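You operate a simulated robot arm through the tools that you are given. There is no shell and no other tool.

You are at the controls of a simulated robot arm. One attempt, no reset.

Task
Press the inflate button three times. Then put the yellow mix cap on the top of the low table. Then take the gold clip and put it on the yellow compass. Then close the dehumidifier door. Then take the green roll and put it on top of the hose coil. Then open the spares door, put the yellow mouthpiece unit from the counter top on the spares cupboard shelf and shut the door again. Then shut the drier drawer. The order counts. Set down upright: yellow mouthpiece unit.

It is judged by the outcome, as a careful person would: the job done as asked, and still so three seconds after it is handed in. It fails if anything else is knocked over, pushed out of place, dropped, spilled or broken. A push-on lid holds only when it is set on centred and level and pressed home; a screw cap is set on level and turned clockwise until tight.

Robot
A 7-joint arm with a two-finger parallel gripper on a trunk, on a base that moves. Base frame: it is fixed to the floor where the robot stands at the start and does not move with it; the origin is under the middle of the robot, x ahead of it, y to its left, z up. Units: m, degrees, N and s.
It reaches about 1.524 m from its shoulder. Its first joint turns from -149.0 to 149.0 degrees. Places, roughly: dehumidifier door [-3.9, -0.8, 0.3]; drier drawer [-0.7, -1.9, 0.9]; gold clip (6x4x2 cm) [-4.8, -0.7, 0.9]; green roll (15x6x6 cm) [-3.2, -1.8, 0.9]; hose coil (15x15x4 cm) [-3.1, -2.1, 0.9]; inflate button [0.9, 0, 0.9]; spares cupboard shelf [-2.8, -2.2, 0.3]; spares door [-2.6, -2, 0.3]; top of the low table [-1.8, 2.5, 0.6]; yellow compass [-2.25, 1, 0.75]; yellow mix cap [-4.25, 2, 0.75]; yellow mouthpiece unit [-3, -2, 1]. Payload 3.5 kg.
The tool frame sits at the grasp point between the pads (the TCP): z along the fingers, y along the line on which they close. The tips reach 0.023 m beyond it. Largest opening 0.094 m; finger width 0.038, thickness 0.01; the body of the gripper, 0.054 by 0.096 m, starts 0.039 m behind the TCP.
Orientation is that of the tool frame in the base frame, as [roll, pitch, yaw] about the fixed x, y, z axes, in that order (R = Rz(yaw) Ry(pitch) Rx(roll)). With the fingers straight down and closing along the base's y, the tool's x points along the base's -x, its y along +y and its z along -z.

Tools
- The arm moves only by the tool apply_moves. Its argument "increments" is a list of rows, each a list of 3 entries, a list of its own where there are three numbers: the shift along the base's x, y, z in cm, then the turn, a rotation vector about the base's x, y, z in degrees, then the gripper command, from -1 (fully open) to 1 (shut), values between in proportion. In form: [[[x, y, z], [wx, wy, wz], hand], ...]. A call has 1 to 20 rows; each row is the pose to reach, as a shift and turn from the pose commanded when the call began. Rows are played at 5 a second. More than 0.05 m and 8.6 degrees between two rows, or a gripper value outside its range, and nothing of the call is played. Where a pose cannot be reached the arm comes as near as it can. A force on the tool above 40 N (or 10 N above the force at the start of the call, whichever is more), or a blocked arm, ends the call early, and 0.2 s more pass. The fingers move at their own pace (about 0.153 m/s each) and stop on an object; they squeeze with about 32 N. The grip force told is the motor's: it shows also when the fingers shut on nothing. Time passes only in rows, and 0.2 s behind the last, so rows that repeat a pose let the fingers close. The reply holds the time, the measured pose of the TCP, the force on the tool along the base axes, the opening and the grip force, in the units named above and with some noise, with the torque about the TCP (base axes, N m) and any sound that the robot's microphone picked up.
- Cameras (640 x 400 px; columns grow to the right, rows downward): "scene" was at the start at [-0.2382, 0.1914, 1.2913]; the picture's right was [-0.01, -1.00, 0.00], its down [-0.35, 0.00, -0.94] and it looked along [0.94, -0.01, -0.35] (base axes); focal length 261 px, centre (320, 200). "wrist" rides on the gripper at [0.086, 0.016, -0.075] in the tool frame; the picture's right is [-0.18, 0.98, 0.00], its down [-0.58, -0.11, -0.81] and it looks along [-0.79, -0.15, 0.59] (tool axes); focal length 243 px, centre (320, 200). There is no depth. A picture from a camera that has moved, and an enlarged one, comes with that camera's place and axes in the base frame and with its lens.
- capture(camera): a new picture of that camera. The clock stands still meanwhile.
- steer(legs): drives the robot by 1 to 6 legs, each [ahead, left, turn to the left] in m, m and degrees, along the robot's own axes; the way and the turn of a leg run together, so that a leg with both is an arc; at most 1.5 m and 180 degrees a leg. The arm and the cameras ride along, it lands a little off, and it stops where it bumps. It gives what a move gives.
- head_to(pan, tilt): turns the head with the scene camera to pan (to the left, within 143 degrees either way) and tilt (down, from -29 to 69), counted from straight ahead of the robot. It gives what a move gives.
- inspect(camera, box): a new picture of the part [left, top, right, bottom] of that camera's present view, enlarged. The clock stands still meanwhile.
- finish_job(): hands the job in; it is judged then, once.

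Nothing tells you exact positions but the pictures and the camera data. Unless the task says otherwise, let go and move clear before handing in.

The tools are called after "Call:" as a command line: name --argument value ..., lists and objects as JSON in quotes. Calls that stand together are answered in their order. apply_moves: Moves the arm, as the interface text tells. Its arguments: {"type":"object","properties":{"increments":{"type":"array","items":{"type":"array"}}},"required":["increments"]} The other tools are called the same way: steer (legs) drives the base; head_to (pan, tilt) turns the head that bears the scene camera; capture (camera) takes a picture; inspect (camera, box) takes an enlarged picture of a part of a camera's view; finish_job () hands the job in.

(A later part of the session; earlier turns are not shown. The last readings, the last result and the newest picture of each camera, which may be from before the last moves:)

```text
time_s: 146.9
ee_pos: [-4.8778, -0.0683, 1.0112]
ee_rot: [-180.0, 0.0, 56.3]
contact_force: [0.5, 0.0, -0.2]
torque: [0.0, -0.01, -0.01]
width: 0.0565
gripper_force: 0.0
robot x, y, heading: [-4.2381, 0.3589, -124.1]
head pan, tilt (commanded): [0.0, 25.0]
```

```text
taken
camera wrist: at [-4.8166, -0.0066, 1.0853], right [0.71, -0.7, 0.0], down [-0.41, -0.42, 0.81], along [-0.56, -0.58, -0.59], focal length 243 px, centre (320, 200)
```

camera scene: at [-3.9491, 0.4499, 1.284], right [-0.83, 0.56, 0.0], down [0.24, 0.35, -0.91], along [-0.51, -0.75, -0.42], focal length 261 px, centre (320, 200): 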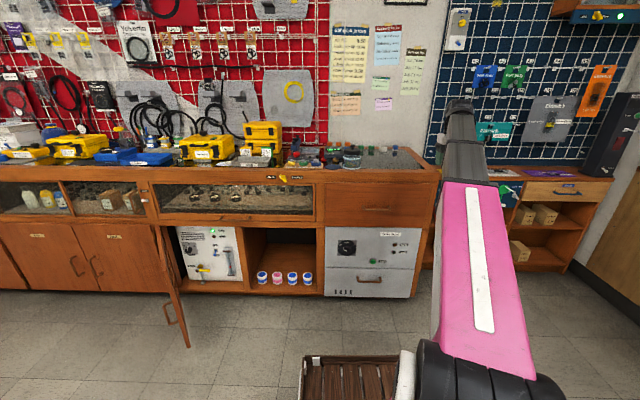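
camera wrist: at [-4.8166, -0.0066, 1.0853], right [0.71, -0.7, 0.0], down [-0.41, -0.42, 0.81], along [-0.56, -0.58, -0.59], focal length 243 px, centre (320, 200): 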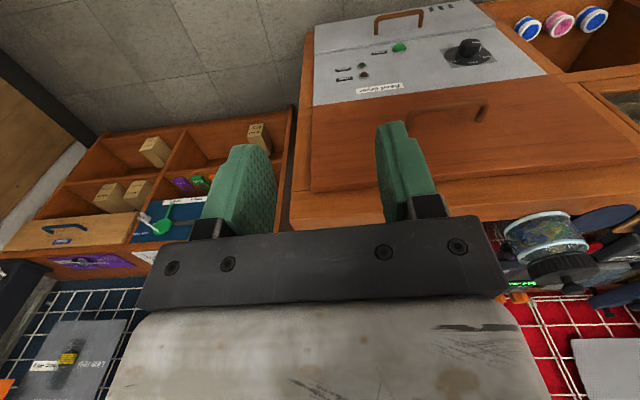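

Call:
inspect --camera "scene" --box '[260, 115, 440, 210]'

Call:
inspect --camera "scene" --box '[340, 130, 440, 190]'

```text
3.56 times, centred on (350, 162) of scene
camera zoom: at [-3.9491, 0.4499, 1.284], right [-0.83, 0.56, 0.0], down [0.24, 0.35, -0.91], along [-0.51, -0.75, -0.42], focal length 928 px, centre (213, 333)
```

zoom: 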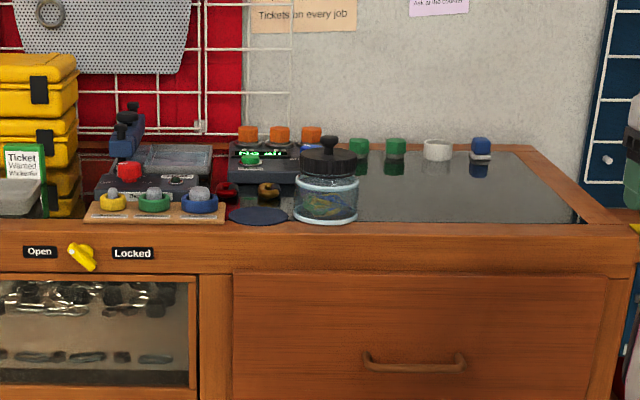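

```text
6.40 times, centred on (390, 160) of scene
camera zoom: at [-3.9491, 0.4499, 1.284], right [-0.83, 0.56, 0.0], down [0.24, 0.35, -0.91], along [-0.51, -0.75, -0.42], focal length 1671 px, centre (-128, 456)
```

zoom: 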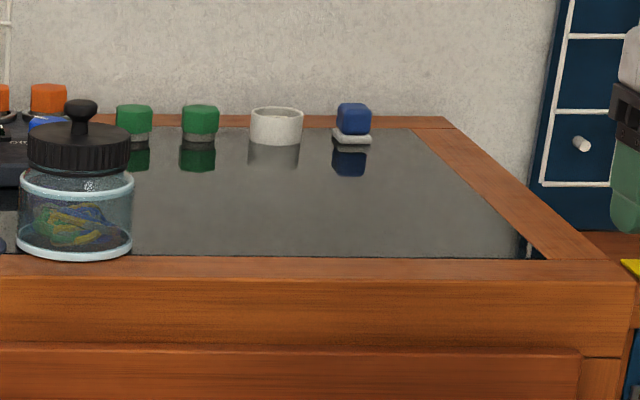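

Call:
inspect --camera "scene" --box '[300, 145, 370, 185]'

Call:
inspect --camera "scene" --box '[280, 145, 340, 182]'

```text
9.14 times, centred on (335, 165) of scene
camera zoom: at [-3.9491, 0.4499, 1.284], right [-0.83, 0.56, 0.0], down [0.24, 0.35, -0.91], along [-0.51, -0.75, -0.42], focal length 2388 px, centre (183, 520)
```

zoom: 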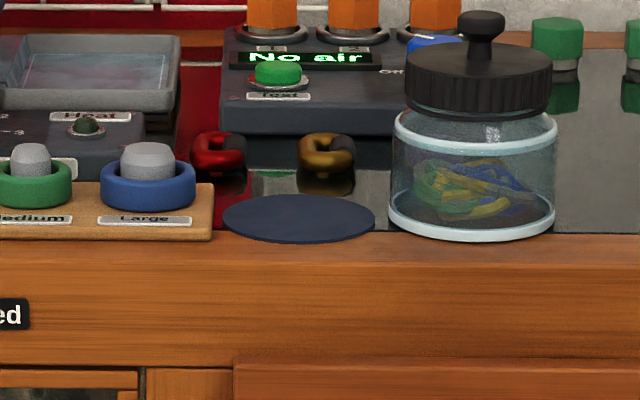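

```text
10.67 times, centred on (310, 164) of scene
camera zoom: at [-3.9491, 0.4499, 1.284], right [-0.83, 0.56, 0.0], down [0.24, 0.35, -0.91], along [-0.51, -0.75, -0.42], focal length 2785 px, centre (427, 589)
```

zoom: 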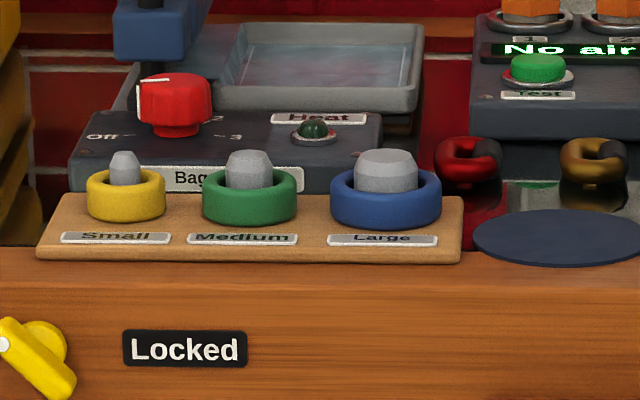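

The gold (half-black) clip lies flat behind a dark round mat, between a red clip and a jar, at about [-4.79, -0.63, 0.89]. I'll move 20 cm closer, then bring the hand over it.

Call:
steer --legs '[[0.2, 0.08, 0]]'

Call:
capture --camera "scene"

Call:
inspect --camera "scene" --box '[280, 130, 400, 205]'

```text
time_s: 148.6
ee_pos: [-4.9263, -0.2732, 1.0107]
ee_rot: [180.0, 0.0, 55.9]
contact_force: [-1.1, 0.1, 0.5]
torque: [-0.01, -0.03, 0.02]
width: 0.0566
gripper_force: 0.1
robot x, y, heading: [-4.2865, 0.1468, -124.5]
head pan, tilt (commanded): [0.0, 25.0]
```

```text
taken
camera scene: at [-3.9949, 0.2403, 1.284], right [-0.82, 0.57, 0.0], down [0.24, 0.35, -0.91], along [-0.51, -0.75, -0.42], focal length 261 px, centre (320, 200)
```

scene: 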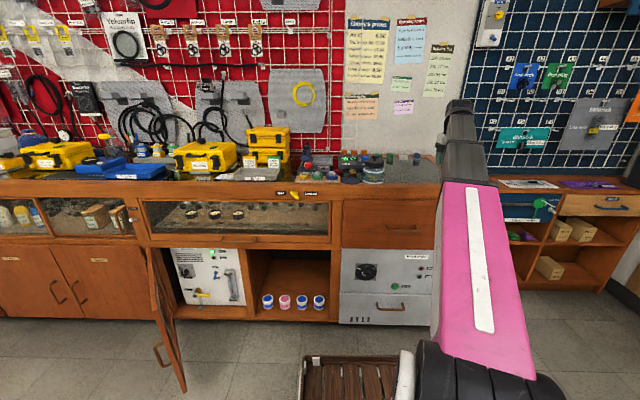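

```text
5.33 times, centred on (340, 168) of scene
camera zoom: at [-3.9949, 0.2403, 1.284], right [-0.82, 0.57, 0.0], down [0.24, 0.35, -0.91], along [-0.51, -0.75, -0.42], focal length 1393 px, centre (213, 373)
```

zoom: 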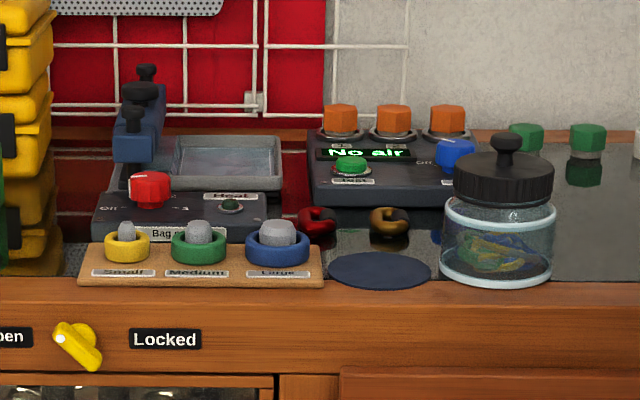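

Refined clip position: about [-4.777, -0.626, 0.893]. I'll bring the hand left along the counter's front, then forward and above the jar height to over the clip.

Call:
apply_moves --increments '[[[2, -1.4, 0], [0, 0, 0], -0.1], [[6, -4, 0.3], [0, 0, 0], -0.1], [[10, -6.7, 0.6], [0, 0, 0], -0.1], [[14, -9.4, 0.9], [0, 0, 0], -0.1], [[18, -12.1, 1.2], [0, 0, 0], -0.1], [[22, -14.8, 1.5], [0, 0, 0], -0.1], [[25, -16.8, 2], [0, 0, 0], -0.1], [[26, -18.5, 3], [0, 0, 0], -0.1], [[24.5, -21, 4.5], [0, 0, 0], -0.1], [[22.5, -24, 5], [0, 0, 0], -0.1], [[20.3, -27.2, 5], [0, 0, 0], -0.1], [[18.2, -30.3, 5], [0, 0, 0], -0.1], [[16.2, -33.3, 5], [0, 0, 0], -0.1], [[15, -35.2, 5], [0, 0, 0], -0.1], [[15, -35.2, 5], [0, 0, 0], -0.1]]'

Call:
capture --camera "wrist"

Call:
inspect --camera "scene" --box '[280, 110, 440, 210]'

```text
time_s: 151.8
ee_pos: [-4.7754, -0.6243, 1.0596]
ee_rot: [-180.0, -0.1, 55.8]
contact_force: [0.8, 0.3, 0.4]
torque: [-0.01, 0.01, 0.02]
width: 0.0517
gripper_force: 0.1
robot x, y, heading: [-4.2846, 0.1483, -124.8]
head pan, tilt (commanded): [0.0, 25.0]
```

```text
taken
camera wrist: at [-4.7143, -0.5628, 1.1342], right [0.71, -0.7, 0.0], down [-0.42, -0.42, 0.81], along [-0.57, -0.57, -0.59], focal length 243 px, centre (320, 200)
```

wrist: 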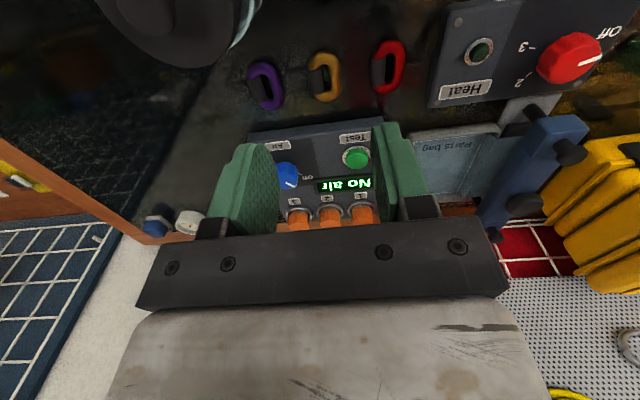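

```text
4.00 times, centred on (360, 160) of scene
camera zoom: at [-3.9949, 0.2403, 1.284], right [-0.82, 0.57, 0.0], down [0.24, 0.35, -0.91], along [-0.51, -0.75, -0.42], focal length 1044 px, centre (160, 360)
```

zoom: 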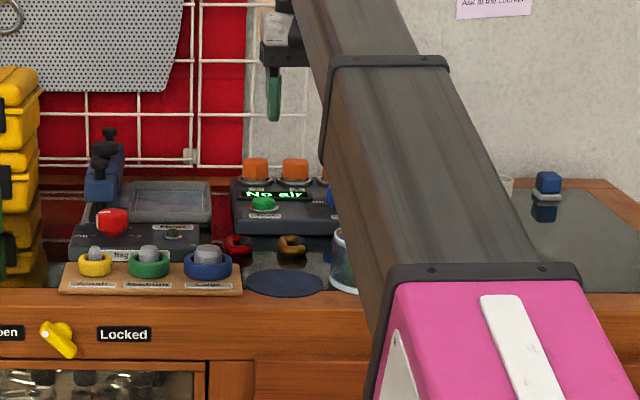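

Above the row of clips: purple, gold, red. Zooming on the gold one to get its position and orientation.

Call:
inspect --camera "wrist" --box '[230, 20, 430, 145]'

```text
3.20 times, centred on (330, 82) of wrist
camera zoom: at [-4.7143, -0.5628, 1.1342], right [0.71, -0.7, 0.0], down [-0.42, -0.42, 0.81], along [-0.57, -0.57, -0.59], focal length 776 px, centre (288, 576)
```

zoom: 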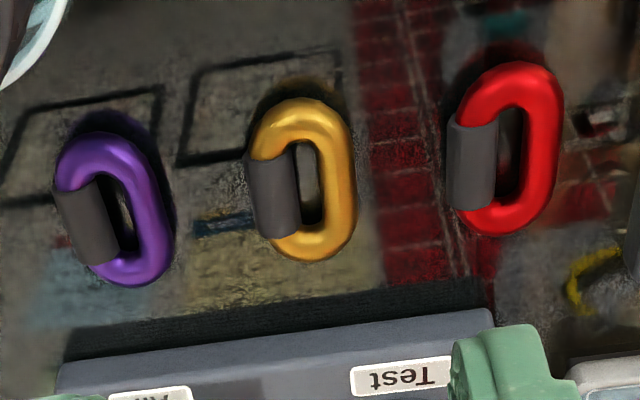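

The gold clip's long side runs straight away from me (aligned with the hand) at about [-4.80, -0.655]; I'll shift slightly forward, narrow the opening to clear its neighbours and lower to check.

Call:
apply_moves --increments '[[[-0.8, -1, -1], [0, 0, 0], 0], [[-1.85, -2, -3], [0, 0, 0], 0], [[-1.85, -2, -6], [0, 0, 0], 0], [[-1.85, -2, -9], [0, 0, 0], 0], [[-1.85, -2, -11], [0, 0, 0], 0], [[-1.85, -2, -12], [0, 0, 0], 0], [[-1.85, -2, -12], [0, 0, 0], 0]]'

Call:
capture --camera "wrist"

Call:
inspect --camera "scene" --box '[280, 120, 420, 210]'

```text
time_s: 153.4
ee_pos: [-4.7936, -0.6446, 0.9409]
ee_rot: [-180.0, -0.2, 55.8]
contact_force: [-0.3, -0.5, 0.2]
torque: [-0.04, -0.02, -0.03]
width: 0.0469
gripper_force: 0.0
robot x, y, heading: [-4.2846, 0.1487, -124.5]
head pan, tilt (commanded): [0.0, 25.0]
```

```text
taken
camera wrist: at [-4.7325, -0.5829, 1.015], right [0.71, -0.7, 0.0], down [-0.42, -0.42, 0.81], along [-0.57, -0.57, -0.59], focal length 243 px, centre (320, 200)
```

wrist: 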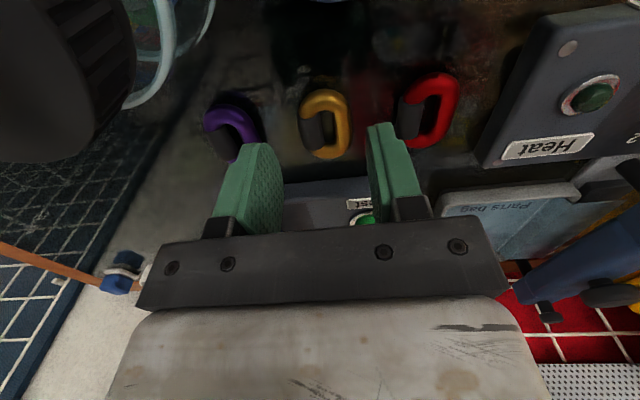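

```text
4.44 times, centred on (350, 165) of scene
camera zoom: at [-3.9949, 0.2403, 1.284], right [-0.82, 0.57, 0.0], down [0.24, 0.35, -0.91], along [-0.51, -0.75, -0.42], focal length 1161 px, centre (187, 356)
```

zoom: 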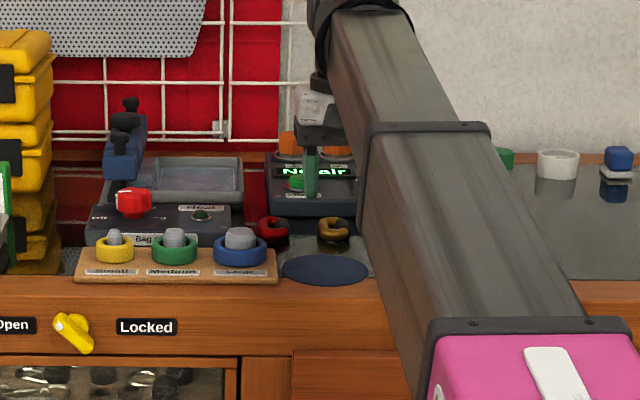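

Aligned; purple's clip is close to the left finger, so I'll narrow the opening a bit more, shift 3 mm, and lower in small steps.

Call:
apply_moves --increments '[[[0.25, -0.17, 0], [0, 0, 0], 0.13], [[0.25, -0.17, -1], [0, 0, 0], 0.13], [[0.25, -0.17, -2], [0, 0, 0], 0.13], [[0.25, -0.17, -3], [0, 0, 0], 0.13], [[0.25, -0.17, -3], [0, 0, 0], 0.13]]'

Call:
capture --camera "wrist"

```text
time_s: 154.6
ee_pos: [-4.7917, -0.6464, 0.9101]
ee_rot: [179.8, -0.1, 55.9]
contact_force: [-0.7, -0.4, -1.1]
torque: [0.0, 0.03, 0.02]
width: 0.0409
gripper_force: 0.1
robot x, y, heading: [-4.2849, 0.1512, -124.1]
head pan, tilt (commanded): [0.0, 25.0]
```

```text
taken
camera wrist: at [-4.7299, -0.5848, 0.9856], right [0.71, -0.7, 0.0], down [-0.42, -0.42, 0.81], along [-0.57, -0.57, -0.59], focal length 243 px, centre (320, 200)
```

wrist: 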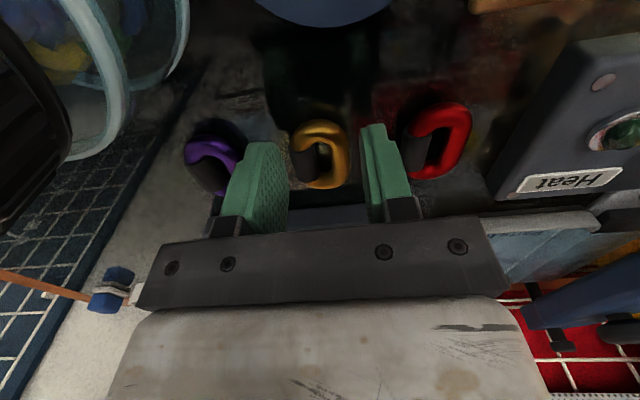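

Call:
apply_moves --increments '[[[0, 0, -0.3], [0, 0, 0], 0.13], [[0, 0, -0.6], [0, 0, 0], 0.13], [[0, 0, -0.9], [0, 0, 0], 0.13], [[0, 0, -0.9], [0, 0, 0], 0.13]]'

Call:
capture --camera "wrist"

```text
time_s: 155.6
ee_pos: [-4.7917, -0.647, 0.9024]
ee_rot: [-180.0, -0.1, 55.8]
contact_force: [-0.6, -0.4, -1.0]
torque: [-0.01, 0.03, -0.06]
width: 0.0407
gripper_force: 0.0
robot x, y, heading: [-4.2851, 0.1499, -124.5]
head pan, tilt (commanded): [0.0, 25.0]
```

```text
taken
camera wrist: at [-4.7302, -0.5848, 0.976], right [0.71, -0.7, 0.0], down [-0.42, -0.42, 0.81], along [-0.57, -0.57, -0.59], focal length 243 px, centre (320, 200)
```

wrist: 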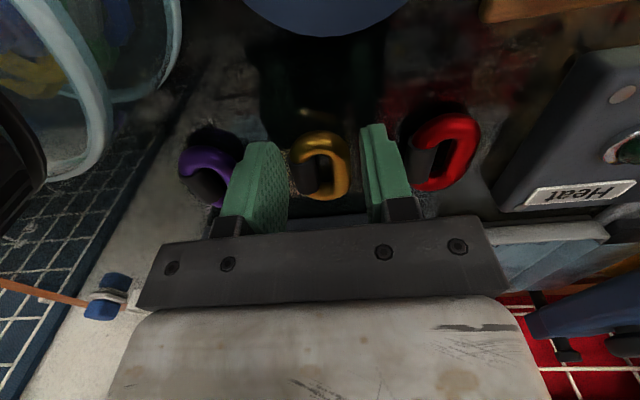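

Call:
apply_moves --increments '[[[0, 0, -0.2], [0, 0, 0], 0.13], [[0, 0, -0.4], [0, 0, 0], 0.13], [[0, 0, -0.4], [0, 0, 0], 0.13]]'

```text
time_s: 156.4
ee_pos: [-4.7914, -0.647, 0.8981]
ee_rot: [-180.0, -0.1, 55.8]
contact_force: [-0.1, 0.2, -0.4]
torque: [0.02, 0.01, 0.0]
width: 0.0409
gripper_force: 0.0
robot x, y, heading: [-4.284, 0.1498, -125.0]
head pan, tilt (commanded): [0.0, 25.0]
```

Call:
apply_moves --increments '[[[0, 0, -0.2], [0, 0, 0], 0.13], [[0, 0, -0.4], [0, 0, 0], 0.13], [[0, 0, -0.4], [0, 0, 0], 0.13]]'

Call:
capture --camera "wrist"

```text
time_s: 157.2
ee_pos: [-4.7908, -0.646, 0.8946]
ee_rot: [180.0, -0.1, 55.8]
contact_force: [0.7, 0.2, -0.2]
torque: [0.03, 0.0, 0.02]
width: 0.0409
gripper_force: 0.0
robot x, y, heading: [-4.2818, 0.1483, -124.7]
head pan, tilt (commanded): [0.0, 25.0]
```

```text
taken
camera wrist: at [-4.7302, -0.5848, 0.9684], right [0.71, -0.7, 0.0], down [-0.42, -0.42, 0.81], along [-0.57, -0.57, -0.59], focal length 243 px, centre (320, 200)
```

wrist: 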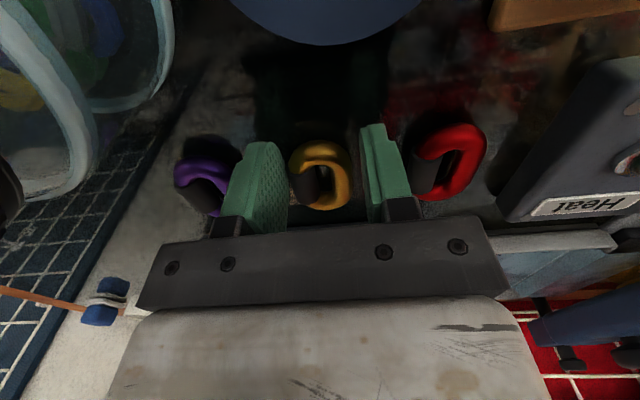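

The clip is between the pads with tips near the glass. Closing.

Call:
apply_moves --increments '[[[0, 0, 0], [0, 0, 0], 0.5], [[0, 0, 0], [0, 0, 0], 1], [[0, 0, 0], [0, 0, 0], 1], [[0, 0, 0], [0, 0, 0], 1]]'

Call:
apply_moves --increments '[[[0, 0, 0.5], [0, 0, 0], 1], [[0, 0, 1.2], [0, 0, 0], 1], [[0, 0, 2], [0, 0, 0], 1], [[0, 0, 2], [0, 0, 0], 1]]'

Call:
capture --camera "wrist"

```text
time_s: 158.2
ee_pos: [-4.7907, -0.6463, 0.8948]
ee_rot: [-180.0, -0.1, 55.9]
contact_force: [-1.3, -0.2, -0.1]
torque: [0.0, 0.01, -0.01]
width: 0.0325
gripper_force: 32.3
robot x, y, heading: [-4.2875, 0.1492, -124.7]
head pan, tilt (commanded): [0.0, 25.0]
```

```text
time_s: 159.2
ee_pos: [-4.7928, -0.6459, 0.9144]
ee_rot: [180.0, -0.1, 55.8]
contact_force: [0.4, -0.4, -0.9]
torque: [0.01, 0.01, -0.01]
width: 0.033
gripper_force: 32.0
robot x, y, heading: [-4.284, 0.1502, -124.6]
head pan, tilt (commanded): [0.0, 25.0]
```

```text
taken
camera wrist: at [-4.7309, -0.5837, 0.9883], right [0.71, -0.7, 0.0], down [-0.42, -0.42, 0.81], along [-0.57, -0.57, -0.59], focal length 243 px, centre (320, 200)
```

wrist: 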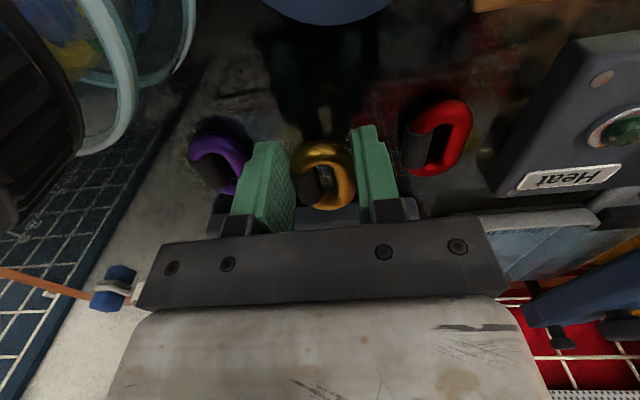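

Clip held (0.033 m) and rising. Lifting slowly clear of the jar, then drawing back.

Call:
apply_moves --increments '[[[0, 0, 1], [0, 0, 0], 1], [[0, 0, 2.5], [0, 0, 0], 1], [[0, 0, 4.5], [0, 0, 0], 1], [[0, 0, 6.5], [0, 0, 0], 1], [[0, 0, 8.5], [0, 0, 0], 1], [[0, 0, 10.5], [0, 0, 0], 1], [[0, 0, 12.5], [0, 0, 0], 1], [[0.5, 1, 13], [0, 0, 0], 1], [[1.5, 3, 13], [0, 0, 0], 1], [[2.5, 5, 13], [0, 0, 0], 1], [[3.5, 7, 13], [0, 0, 0], 1], [[4.5, 9, 13], [0, 0, 0], 1], [[5.5, 11, 13], [0, 0, 0], 1], [[6.5, 13, 12.5], [0, 0, 0], 1], [[7.5, 15, 12], [0, 0, 0], 1], [[8.5, 17, 11.5], [0, 0, 0], 1], [[9.5, 19, 11], [0, 0, 0], 1], [[10.3, 20.6, 10.5], [0, 0, 0], 1], [[10.5, 21, 10.5], [0, 0, 0], 1]]'

Call:
capture --camera "wrist"

Call:
capture --camera "scene"

```text
time_s: 163.2
ee_pos: [-4.686, -0.4357, 1.0198]
ee_rot: [179.9, -0.2, 55.8]
contact_force: [0.0, -0.2, 0.0]
torque: [0.0, -0.02, 0.02]
width: 0.0328
gripper_force: 32.3
robot x, y, heading: [-4.2846, 0.153, -124.5]
head pan, tilt (commanded): [0.0, 25.0]
```

```text
taken
camera wrist: at [-4.6247, -0.3739, 1.0942], right [0.71, -0.7, 0.0], down [-0.42, -0.42, 0.81], along [-0.57, -0.57, -0.59], focal length 243 px, centre (320, 200)
```

wrist: 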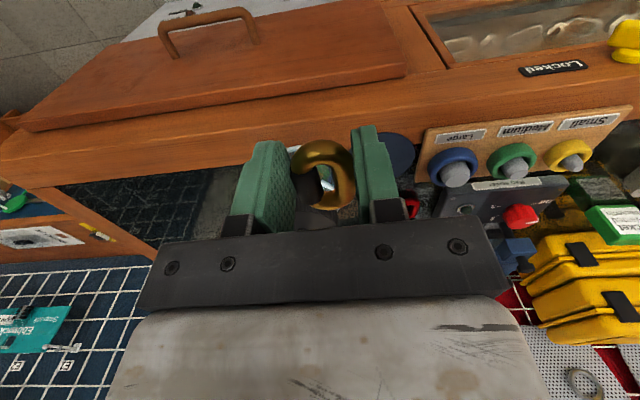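

```text
taken
camera scene: at [-3.9949, 0.2403, 1.284], right [-0.82, 0.57, 0.0], down [0.24, 0.35, -0.91], along [-0.51, -0.75, -0.42], focal length 261 px, centre (320, 200)
```

scene: 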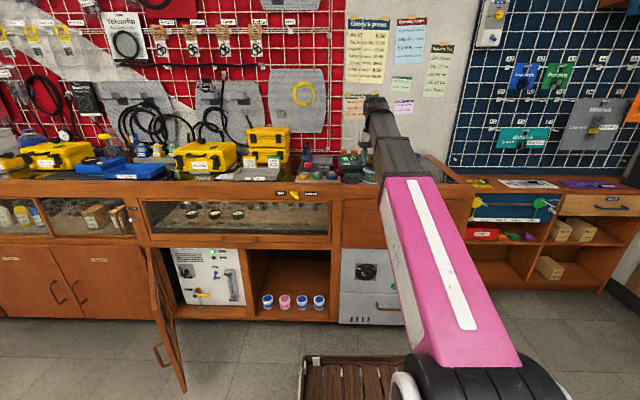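

Clip secured. The compass is within reach from this side of the centre table, so I'll back away, turn left to face the table, and look.

Call:
steer --legs '[[-0.35, 0, 0], [0, 0, 179.5]]'

Call:
head_to --pan -20 --tilt 30

Call:
capture --camera "scene"

Call:
capture --camera "wrist"

```text
time_s: 173.0
ee_pos: [-3.7474, 1.0555, 1.0193]
ee_rot: [-179.9, -0.1, -118.6]
contact_force: [0.0, 0.1, -0.8]
torque: [-0.01, -0.02, -0.01]
width: 0.0329
gripper_force: 31.5
robot x, y, heading: [-4.0913, 0.4321, 61.2]
head pan, tilt (commanded): [0.0, 25.0]
```

```text
time_s: 173.8
ee_pos: [-3.7463, 1.0553, 1.0197]
ee_rot: [-180.0, -0.1, -118.5]
contact_force: [1.0, -0.7, -0.3]
torque: [0.02, -0.01, 0.0]
width: 0.0329
gripper_force: 31.9
robot x, y, heading: [-4.0902, 0.4342, 61.1]
head pan, tilt (commanded): [-20.0, 30.0]
```

```text
taken
camera scene: at [-4.3482, 0.2982, 1.2761], right [0.66, -0.75, 0.0], down [-0.38, -0.33, -0.87], along [0.65, 0.57, -0.5], focal length 261 px, centre (320, 200)
```

scene: 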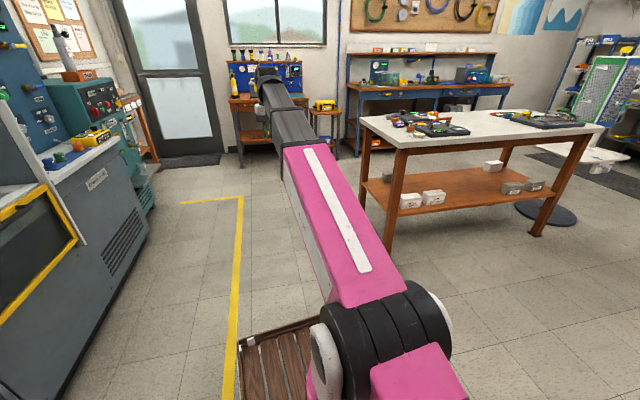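

```text
taken
camera wrist: at [-3.8039, 0.986, 1.0941], right [-0.78, 0.63, 0.0], down [0.37, 0.46, 0.81], along [0.51, 0.62, -0.59], focal length 243 px, centre (320, 200)
```

wrist: 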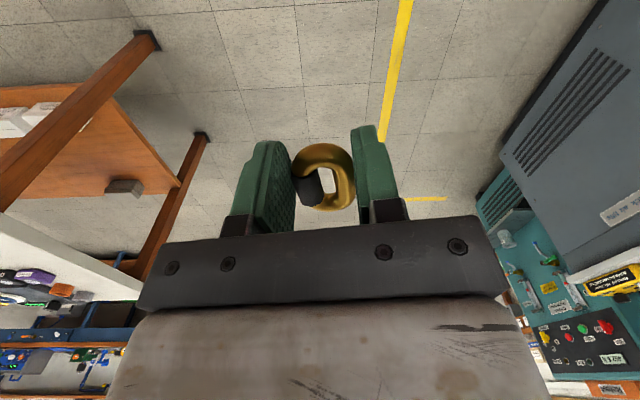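

I'll square up to the table and sidestep right until the compass is straight ahead.

Call:
steer --legs '[[0, 0, -5], [0, -1.2, 0]]'

Call:
head_to --pan 0 --tilt 30

Call:
capture --camera "scene"

Call:
capture --camera "wrist"

```text
time_s: 180.5
ee_pos: [-2.6724, 0.3265, 1.0195]
ee_rot: [-180.0, -0.1, -124.4]
contact_force: [0.5, -0.3, -0.6]
torque: [0.0, 0.03, 0.02]
width: 0.0329
gripper_force: 32.2
robot x, y, heading: [-3.08, -0.2531, 55.2]
head pan, tilt (commanded): [-20.0, 30.0]
```

```text
time_s: 181.4
ee_pos: [-2.6731, 0.3252, 1.0205]
ee_rot: [180.0, -0.1, -124.6]
contact_force: [-0.4, -0.1, -0.9]
torque: [0.01, 0.0, -0.01]
width: 0.0326
gripper_force: 32.2
robot x, y, heading: [-3.0734, -0.2597, 55.2]
head pan, tilt (commanded): [0.0, 30.0]
```

```text
taken
camera scene: at [-3.37, -0.3436, 1.276], right [0.82, -0.57, 0.0], down [-0.29, -0.41, -0.87], along [0.49, 0.71, -0.5], focal length 261 px, centre (320, 200)
```

scene: 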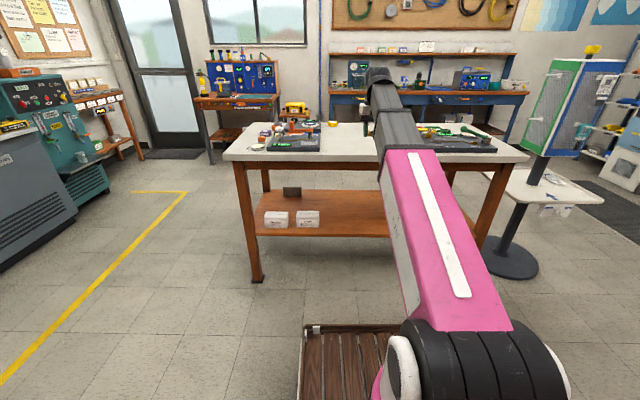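

```text
taken
camera wrist: at [-2.7352, 0.2624, 1.0941], right [-0.71, 0.71, 0.0], down [0.42, 0.42, 0.81], along [0.57, 0.57, -0.59], focal length 243 px, centre (320, 200)
```

wrist: 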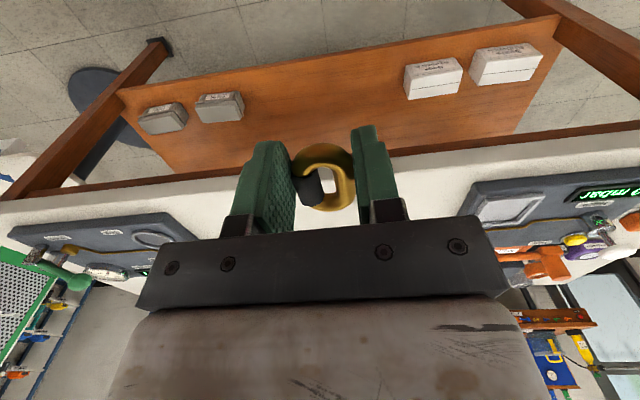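

Call:
inspect --camera "scene" --box '[220, 95, 420, 175]'

Call:
inspect --camera "scene" --box '[240, 100, 380, 160]'

```text
3.20 times, centred on (320, 135) of scene
camera zoom: at [-3.37, -0.3436, 1.276], right [0.82, -0.57, 0.0], down [-0.29, -0.41, -0.87], along [0.49, 0.71, -0.5], focal length 836 px, centre (320, 408)
```

zoom: 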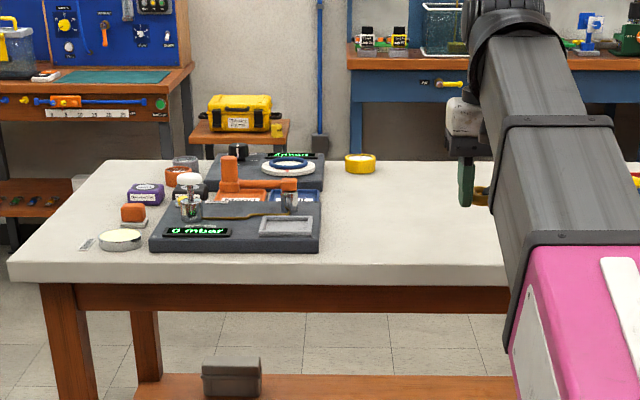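

```text
4.57 times, centred on (310, 130) of scene
camera zoom: at [-3.37, -0.3436, 1.276], right [0.82, -0.57, 0.0], down [-0.29, -0.41, -0.87], along [0.49, 0.71, -0.5], focal length 1194 px, centre (366, 520)
```

zoom: 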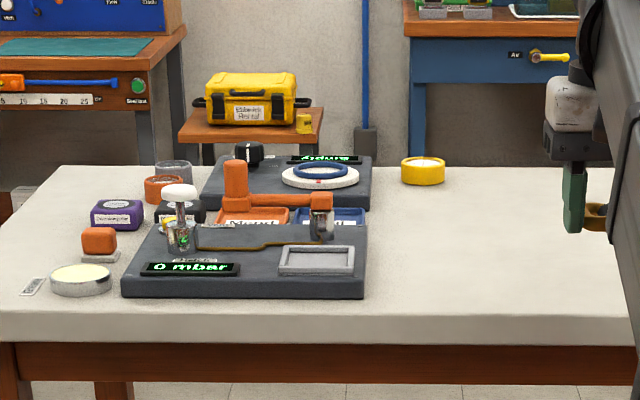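

The compass is clearly seen at about [-2.363, 0.973], table top near z≈0.86, with open table between it and me. I'll drive 40 cm nearer.

Call:
steer --legs '[[0.38, 0.03, 0.8]]'

Call:
capture --camera "wrist"

Call:
inspect --camera "scene" --box '[220, 60, 460, 210]'

```text
time_s: 183.8
ee_pos: [-2.4914, 0.6672, 1.0201]
ee_rot: [-180.0, 0.0, -123.5]
contact_force: [0.4, 0.5, 0.2]
torque: [-0.04, 0.03, 0.0]
width: 0.0327
gripper_force: 31.6
robot x, y, heading: [-2.8859, 0.0776, 56.4]
head pan, tilt (commanded): [0.0, 30.0]
```

```text
taken
camera wrist: at [-2.5531, 0.6031, 1.0941], right [-0.72, 0.7, 0.0], down [0.41, 0.43, 0.81], along [0.56, 0.58, -0.59], focal length 243 px, centre (320, 200)
```

wrist: 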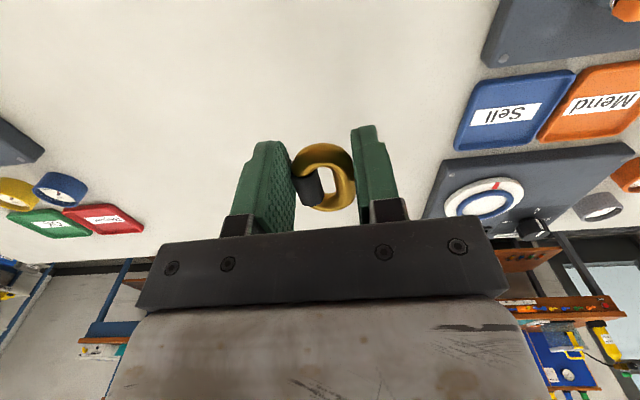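

```text
2.67 times, centred on (340, 135) of scene
camera zoom: at [-3.1771, -0.014, 1.276], right [0.83, -0.56, 0.0], down [-0.28, -0.42, -0.87], along [0.48, 0.72, -0.5], focal length 696 px, centre (267, 373)
```

zoom: 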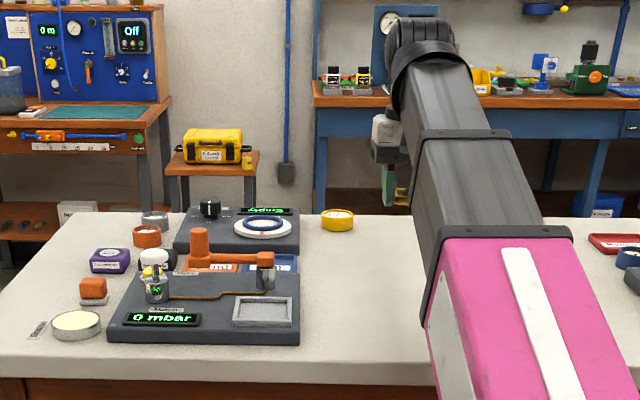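

The yellow compass position is confirmed at about [-2.362, 0.973, 0.875]. Moving the clip over it.

Call:
apply_moves --increments '[[[0.5, 1.2, 0], [0, 0, 0], 1], [[1.5, 3.5, 0], [0, 0, 0], 1], [[2.7, 6.5, 0], [0, 0, 0], 1], [[3.9, 9.5, 0], [0, 0, 0], 1], [[5.1, 12.5, 0], [0, 0, 0], 1], [[6.3, 15.5, 0], [0, 0, 0], 1], [[7.5, 18.5, 0], [0, 0, 0], 1], [[8.7, 21.5, 0], [0, 0, 0], 1], [[9.9, 24.5, 0], [0, 0, 0], 1], [[11, 27, -0.5], [0, 0, 0], 1], [[12, 29, -2], [0, 0, 0], 1], [[12.1, 29.5, -4], [0, 0, 0], 1], [[12.1, 29.5, -5], [0, 0, 0], 1], [[12.1, 29.5, -5], [0, 0, 0], 1]]'

Call:
capture --camera "wrist"

Call:
inspect --camera "scene" --box '[260, 90, 420, 190]'

```text
time_s: 186.8
ee_pos: [-2.3704, 0.9615, 0.9692]
ee_rot: [-180.0, -0.1, -123.5]
contact_force: [-0.3, -0.1, 0.1]
torque: [0.04, 0.01, 0.03]
width: 0.0326
gripper_force: 32.0
robot x, y, heading: [-2.8854, 0.0756, 56.2]
head pan, tilt (commanded): [0.0, 30.0]
```

```text
taken
camera wrist: at [-2.4327, 0.898, 1.0432], right [-0.72, 0.7, 0.0], down [0.41, 0.43, 0.81], along [0.56, 0.58, -0.59], focal length 243 px, centre (320, 200)
```

wrist: 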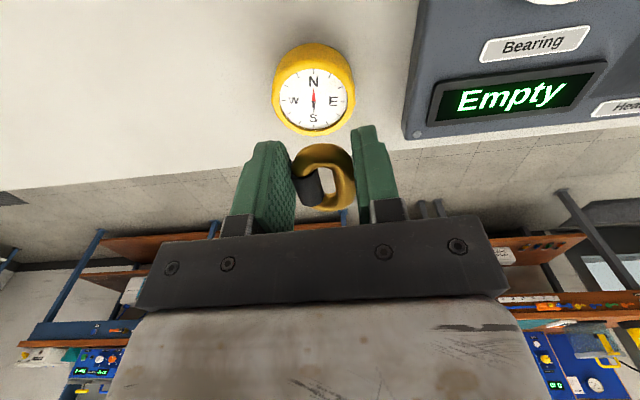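

```text
4.00 times, centred on (340, 140) of scene
camera zoom: at [-3.1771, -0.014, 1.276], right [0.83, -0.56, 0.0], down [-0.28, -0.42, -0.87], along [0.48, 0.72, -0.5], focal length 1044 px, centre (240, 440)
```

zoom: 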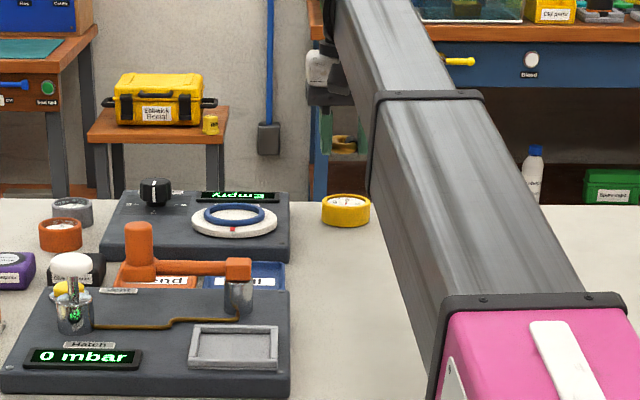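

Compass top is at about [-2.364, 0.965, 0.885]. Correcting ~0.8 cm and lowering the clip onto it in small steps.

Call:
apply_moves --increments '[[[0.05, -0.8, -0.5], [0, 0, 0], 1], [[0.05, -0.8, -2], [0, 0, 0], 1], [[0.05, -0.8, -3.5], [0, 0, 0], 1], [[0.05, -0.8, -4.5], [0, 0, 0], 1], [[0.05, -0.8, -5], [0, 0, 0], 1], [[0.05, -0.8, -5], [0, 0, 0], 1]]'

Call:
capture --camera "wrist"

Call:
inspect --camera "scene" --box '[310, 110, 390, 160]'

```text
time_s: 188.2
ee_pos: [-2.3692, 0.955, 0.9197]
ee_rot: [180.0, -0.1, -123.5]
contact_force: [0.2, 0.3, -0.3]
torque: [-0.01, 0.01, -0.03]
width: 0.0331
gripper_force: 31.4
robot x, y, heading: [-2.8815, 0.0789, 56.2]
head pan, tilt (commanded): [0.0, 30.0]
```

```text
taken
camera wrist: at [-2.4315, 0.8907, 0.9934], right [-0.72, 0.7, 0.0], down [0.41, 0.43, 0.81], along [0.56, 0.58, -0.59], focal length 243 px, centre (320, 200)
```

wrist: 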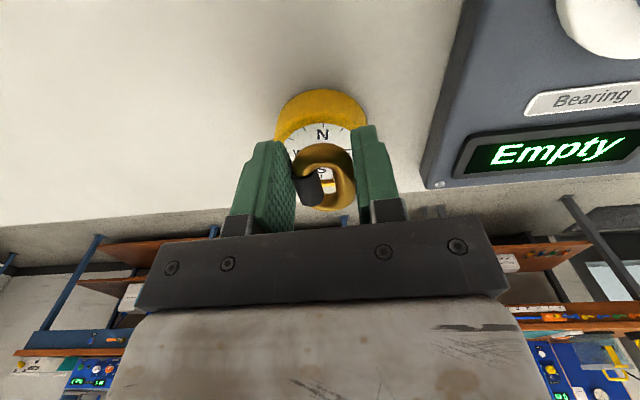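

```text
8.00 times, centred on (350, 135) of scene
camera zoom: at [-3.1771, -0.014, 1.276], right [0.83, -0.56, 0.0], down [-0.28, -0.42, -0.87], along [0.48, 0.72, -0.5], focal length 2089 px, centre (80, 720)
```

zoom: 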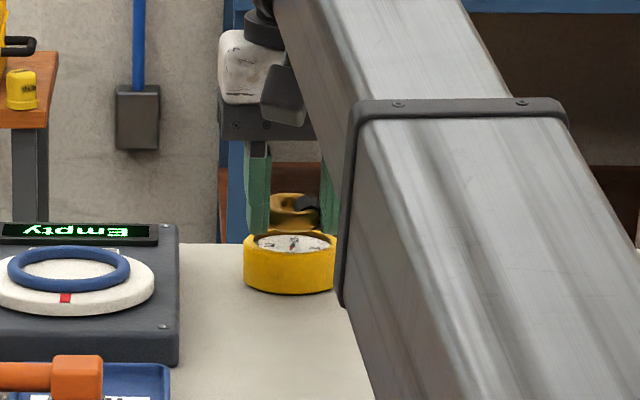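

Well centred. Lowering the last centimetre gently.

Call:
apply_moves --increments '[[[0, 0, -0.3], [0, 0, 0], 1], [[0, 0, -0.6], [0, 0, 0], 1], [[0, 0, -0.8], [0, 0, 0], 1], [[0, 0, -0.8], [0, 0, 0], 1]]'

Call:
capture --camera "wrist"

Call:
inspect --camera "scene" --box '[310, 110, 390, 160]'

```text
time_s: 189.2
ee_pos: [-2.369, 0.9542, 0.9098]
ee_rot: [179.9, -0.1, -123.5]
contact_force: [-0.4, 0.0, -0.9]
torque: [-0.03, -0.03, 0.01]
width: 0.0326
gripper_force: 32.5
robot x, y, heading: [-2.8891, 0.0818, 56.3]
head pan, tilt (commanded): [0.0, 30.0]
```

```text
taken
camera wrist: at [-2.4316, 0.8904, 0.9857], right [-0.72, 0.7, 0.0], down [0.41, 0.43, 0.81], along [0.56, 0.58, -0.59], focal length 243 px, centre (320, 200)
```

wrist: 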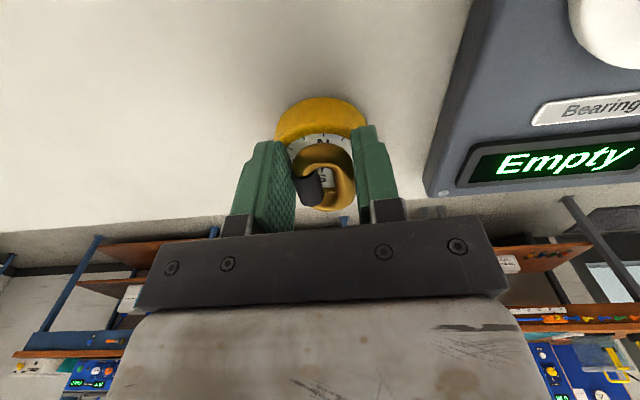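

```text
8.00 times, centred on (350, 135) of scene
camera zoom: at [-3.1771, -0.014, 1.276], right [0.83, -0.56, 0.0], down [-0.28, -0.42, -0.87], along [0.48, 0.72, -0.5], focal length 2089 px, centre (80, 720)
```

zoom: 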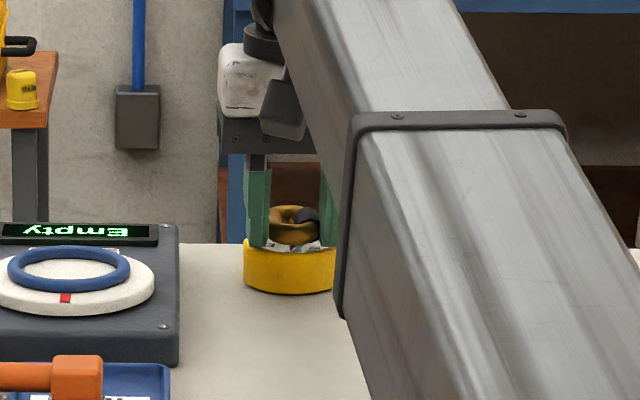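

Call:
apply_moves --increments '[[[0, 0, -0.2], [0, 0, 0], 1], [[0, 0, -0.4], [0, 0, 0], 1], [[0, 0, -0.4], [0, 0, 0], 1]]'

```text
time_s: 190.0
ee_pos: [-2.3694, 0.9547, 0.9089]
ee_rot: [179.9, 0.1, -123.5]
contact_force: [0.4, 1.3, 26.9]
torque: [0.24, -0.19, -0.03]
width: 0.0328
gripper_force: 32.3
robot x, y, heading: [-2.8859, 0.0767, 56.3]
head pan, tilt (commanded): [0.0, 30.0]
```

Contact made with the compass. Easing up 2–3 mm and opening the fingers gently.

Call:
apply_moves --increments '[[[0, 0, 0.25], [0, 0, 0], 1], [[0, 0, 0.25], [0, 0, 0], 0.6], [[0, 0, 0.25], [0, 0, 0], 0.3], [[0, 0, 0.25], [0, 0, 0], 0.0], [[0, 0, 0.25], [0, 0, 0], -0.1], [[0, 0, 0.25], [0, 0, 0], -0.1]]'

Call:
capture --camera "wrist"

Call:
inspect --camera "scene" --box '[310, 110, 390, 160]'

```text
time_s: 191.4
ee_pos: [-2.3695, 0.9536, 0.911]
ee_rot: [179.9, -0.1, -123.5]
contact_force: [-0.2, 0.8, 0.7]
torque: [0.0, 0.02, 0.02]
width: 0.0515
gripper_force: 0.1
robot x, y, heading: [-2.8872, 0.0781, 56.3]
head pan, tilt (commanded): [0.0, 30.0]
```

```text
taken
camera wrist: at [-2.4316, 0.8903, 0.9849], right [-0.72, 0.7, 0.0], down [0.41, 0.43, 0.81], along [0.56, 0.58, -0.59], focal length 243 px, centre (320, 200)
```

wrist: 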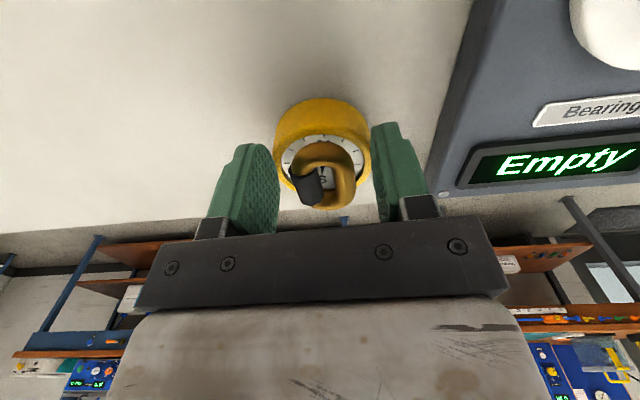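

```text
8.00 times, centred on (350, 135) of scene
camera zoom: at [-3.1771, -0.014, 1.276], right [0.83, -0.56, 0.0], down [-0.28, -0.42, -0.87], along [0.48, 0.72, -0.5], focal length 2089 px, centre (80, 720)
```

zoom: 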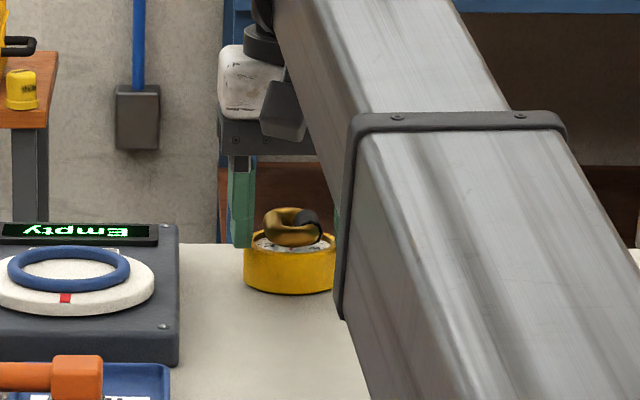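

The clip rests on the compass. Rising straight up.

Call:
apply_moves --increments '[[[0, 0, 0.8], [0, 0, 0], -0.1], [[0, 0, 2], [0, 0, 0], -0.1], [[0, 0, 4], [0, 0, 0], -0.1], [[0, 0, 7], [0, 0, 0], -0.1], [[0, 0, 10], [0, 0, 0], -0.1], [[-0.5, -1, 11], [0, 0, 0], -0.1]]'

Call:
capture --camera "wrist"

Call:
inspect --camera "scene" --box '[310, 110, 390, 160]'

```text
time_s: 192.8
ee_pos: [-2.3747, 0.9441, 1.0201]
ee_rot: [179.9, -0.1, -123.4]
contact_force: [-0.1, -0.8, -0.4]
torque: [0.0, 0.01, 0.01]
width: 0.0519
gripper_force: 0.1
robot x, y, heading: [-2.8825, 0.073, 56.1]
head pan, tilt (commanded): [0.0, 30.0]
```

```text
taken
camera wrist: at [-2.4365, 0.8798, 1.0946], right [-0.72, 0.7, 0.0], down [0.41, 0.43, 0.81], along [0.56, 0.58, -0.59], focal length 243 px, centre (320, 200)
```

wrist: 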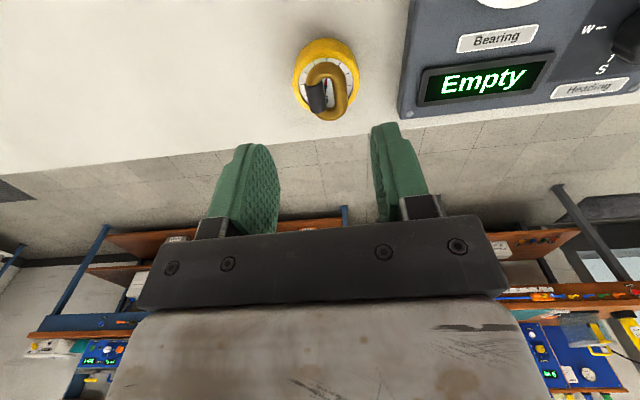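

```text
8.00 times, centred on (350, 135) of scene
camera zoom: at [-3.1771, -0.014, 1.276], right [0.83, -0.56, 0.0], down [-0.28, -0.42, -0.87], along [0.48, 0.72, -0.5], focal length 2089 px, centre (80, 720)
```

zoom: 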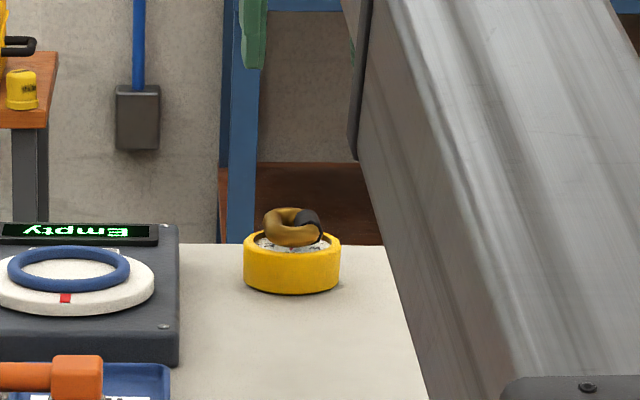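

Call:
inspect --camera "wrist" --box '[260, 20, 400, 140]'

```text
3.33 times, centred on (330, 80) of wrist
camera zoom: at [-2.4365, 0.8798, 1.0946], right [-0.72, 0.7, 0.0], down [0.41, 0.43, 0.81], along [0.56, 0.58, -0.59], focal length 809 px, centre (287, 600)
```

zoom: 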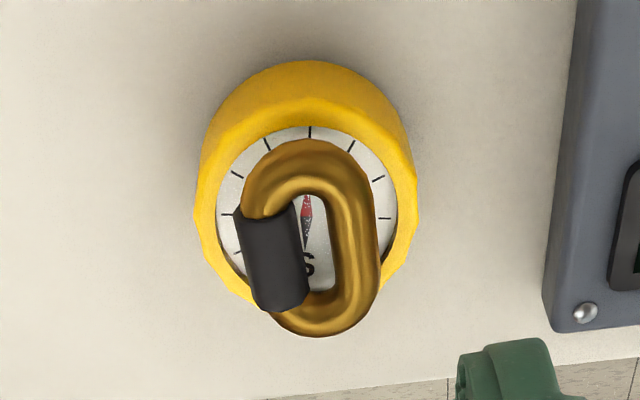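

The clip lies on the compass dial. Now the dehumidifier door: I'll retract the arm, back away from the table, and turn to look at the door.

Call:
apply_moves --increments '[[[-0.5, -1.5, 0], [0, 0, 0], 0.5], [[-2, -5, 0], [0, 0, 0], 1], [[-3.8, -9.3, 0], [0, 0, 0], 1], [[-5.6, -13.6, 0], [0, 0, 0], 1], [[-7.4, -17.9, 0], [0, 0, 0], 1], [[-9.2, -22.2, 0], [0, 0, 0], 1], [[-10.7, -26, 0], [0, 0, 0], 1], [[-11.5, -27.8, 0], [0, 0, 0], 1]]'

Call:
steer --legs '[[-0.45, 0, 0]]'

Call:
head_to --pan 140 --tilt 35

Call:
capture --camera "scene"

Call:
head_to --pan -140 --tilt 30

Call:
capture --camera "scene"

```text
time_s: 194.6
ee_pos: [-2.4892, 0.6635, 1.0201]
ee_rot: [179.9, 0.0, -123.6]
contact_force: [0.2, 0.2, 0.2]
torque: [-0.01, 0.0, 0.0]
width: 0.0
gripper_force: 31.7
robot x, y, heading: [-2.8848, 0.0787, 56.2]
head pan, tilt (commanded): [0.0, 30.0]
```

```text
time_s: 197.3
ee_pos: [-2.7408, 0.2974, 1.0192]
ee_rot: [-179.9, -0.1, -123.0]
contact_force: [0.2, 0.1, -0.1]
torque: [0.02, 0.01, 0.02]
width: 0.0
gripper_force: 31.9
robot x, y, heading: [-3.1292, -0.2978, 56.9]
head pan, tilt (commanded): [0.0, 30.0]
```

```text
time_s: 199.5
ee_pos: [-2.7409, 0.2954, 1.0203]
ee_rot: [180.0, -0.1, -123.0]
contact_force: [-0.2, -0.2, -0.2]
torque: [0.02, 0.03, 0.03]
width: 0.0
gripper_force: 31.9
robot x, y, heading: [-3.1288, -0.2946, 57.0]
head pan, tilt (commanded): [140.0, 35.0]
```

```text
taken
camera scene: at [-3.5562, -0.4895, 1.2682], right [-0.29, 0.96, 0.0], down [0.55, 0.17, -0.82], along [-0.78, -0.24, -0.57], focal length 261 px, centre (320, 200)
```

scene: 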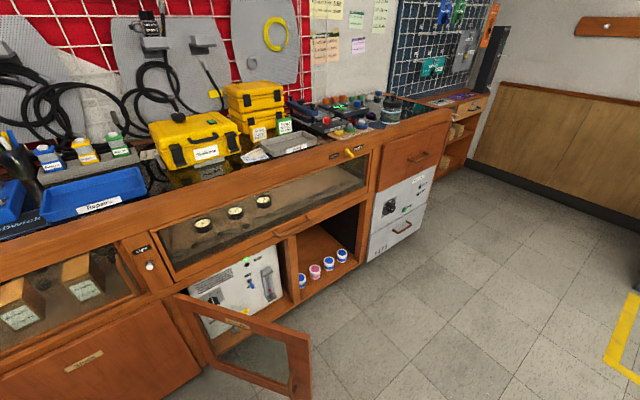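

```text
time_s: 203.4
ee_pos: [-2.7408, 0.2956, 1.0193]
ee_rot: [180.0, -0.1, -123.0]
contact_force: [0.3, 0.2, -0.3]
torque: [0.01, 0.0, -0.02]
width: 0.0
gripper_force: 31.7
robot x, y, heading: [-3.1313, -0.2926, 56.8]
head pan, tilt (commanded): [-140.0, 30.0]
```

```text
taken
camera scene: at [-3.4611, -0.5539, 1.276], right [-0.99, -0.12, 0.0], down [-0.06, 0.5, -0.87], along [0.1, -0.86, -0.5], focal length 261 px, centre (320, 200)
```

scene: 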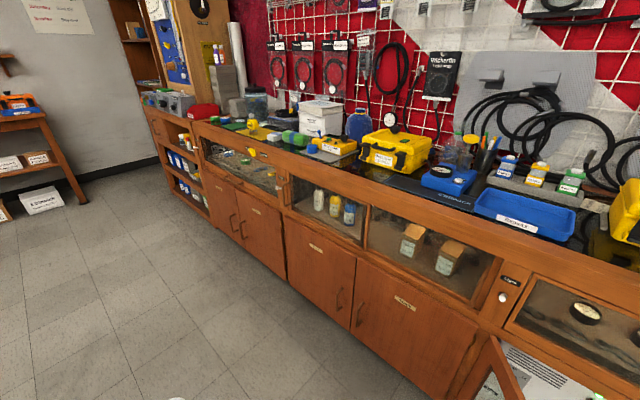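

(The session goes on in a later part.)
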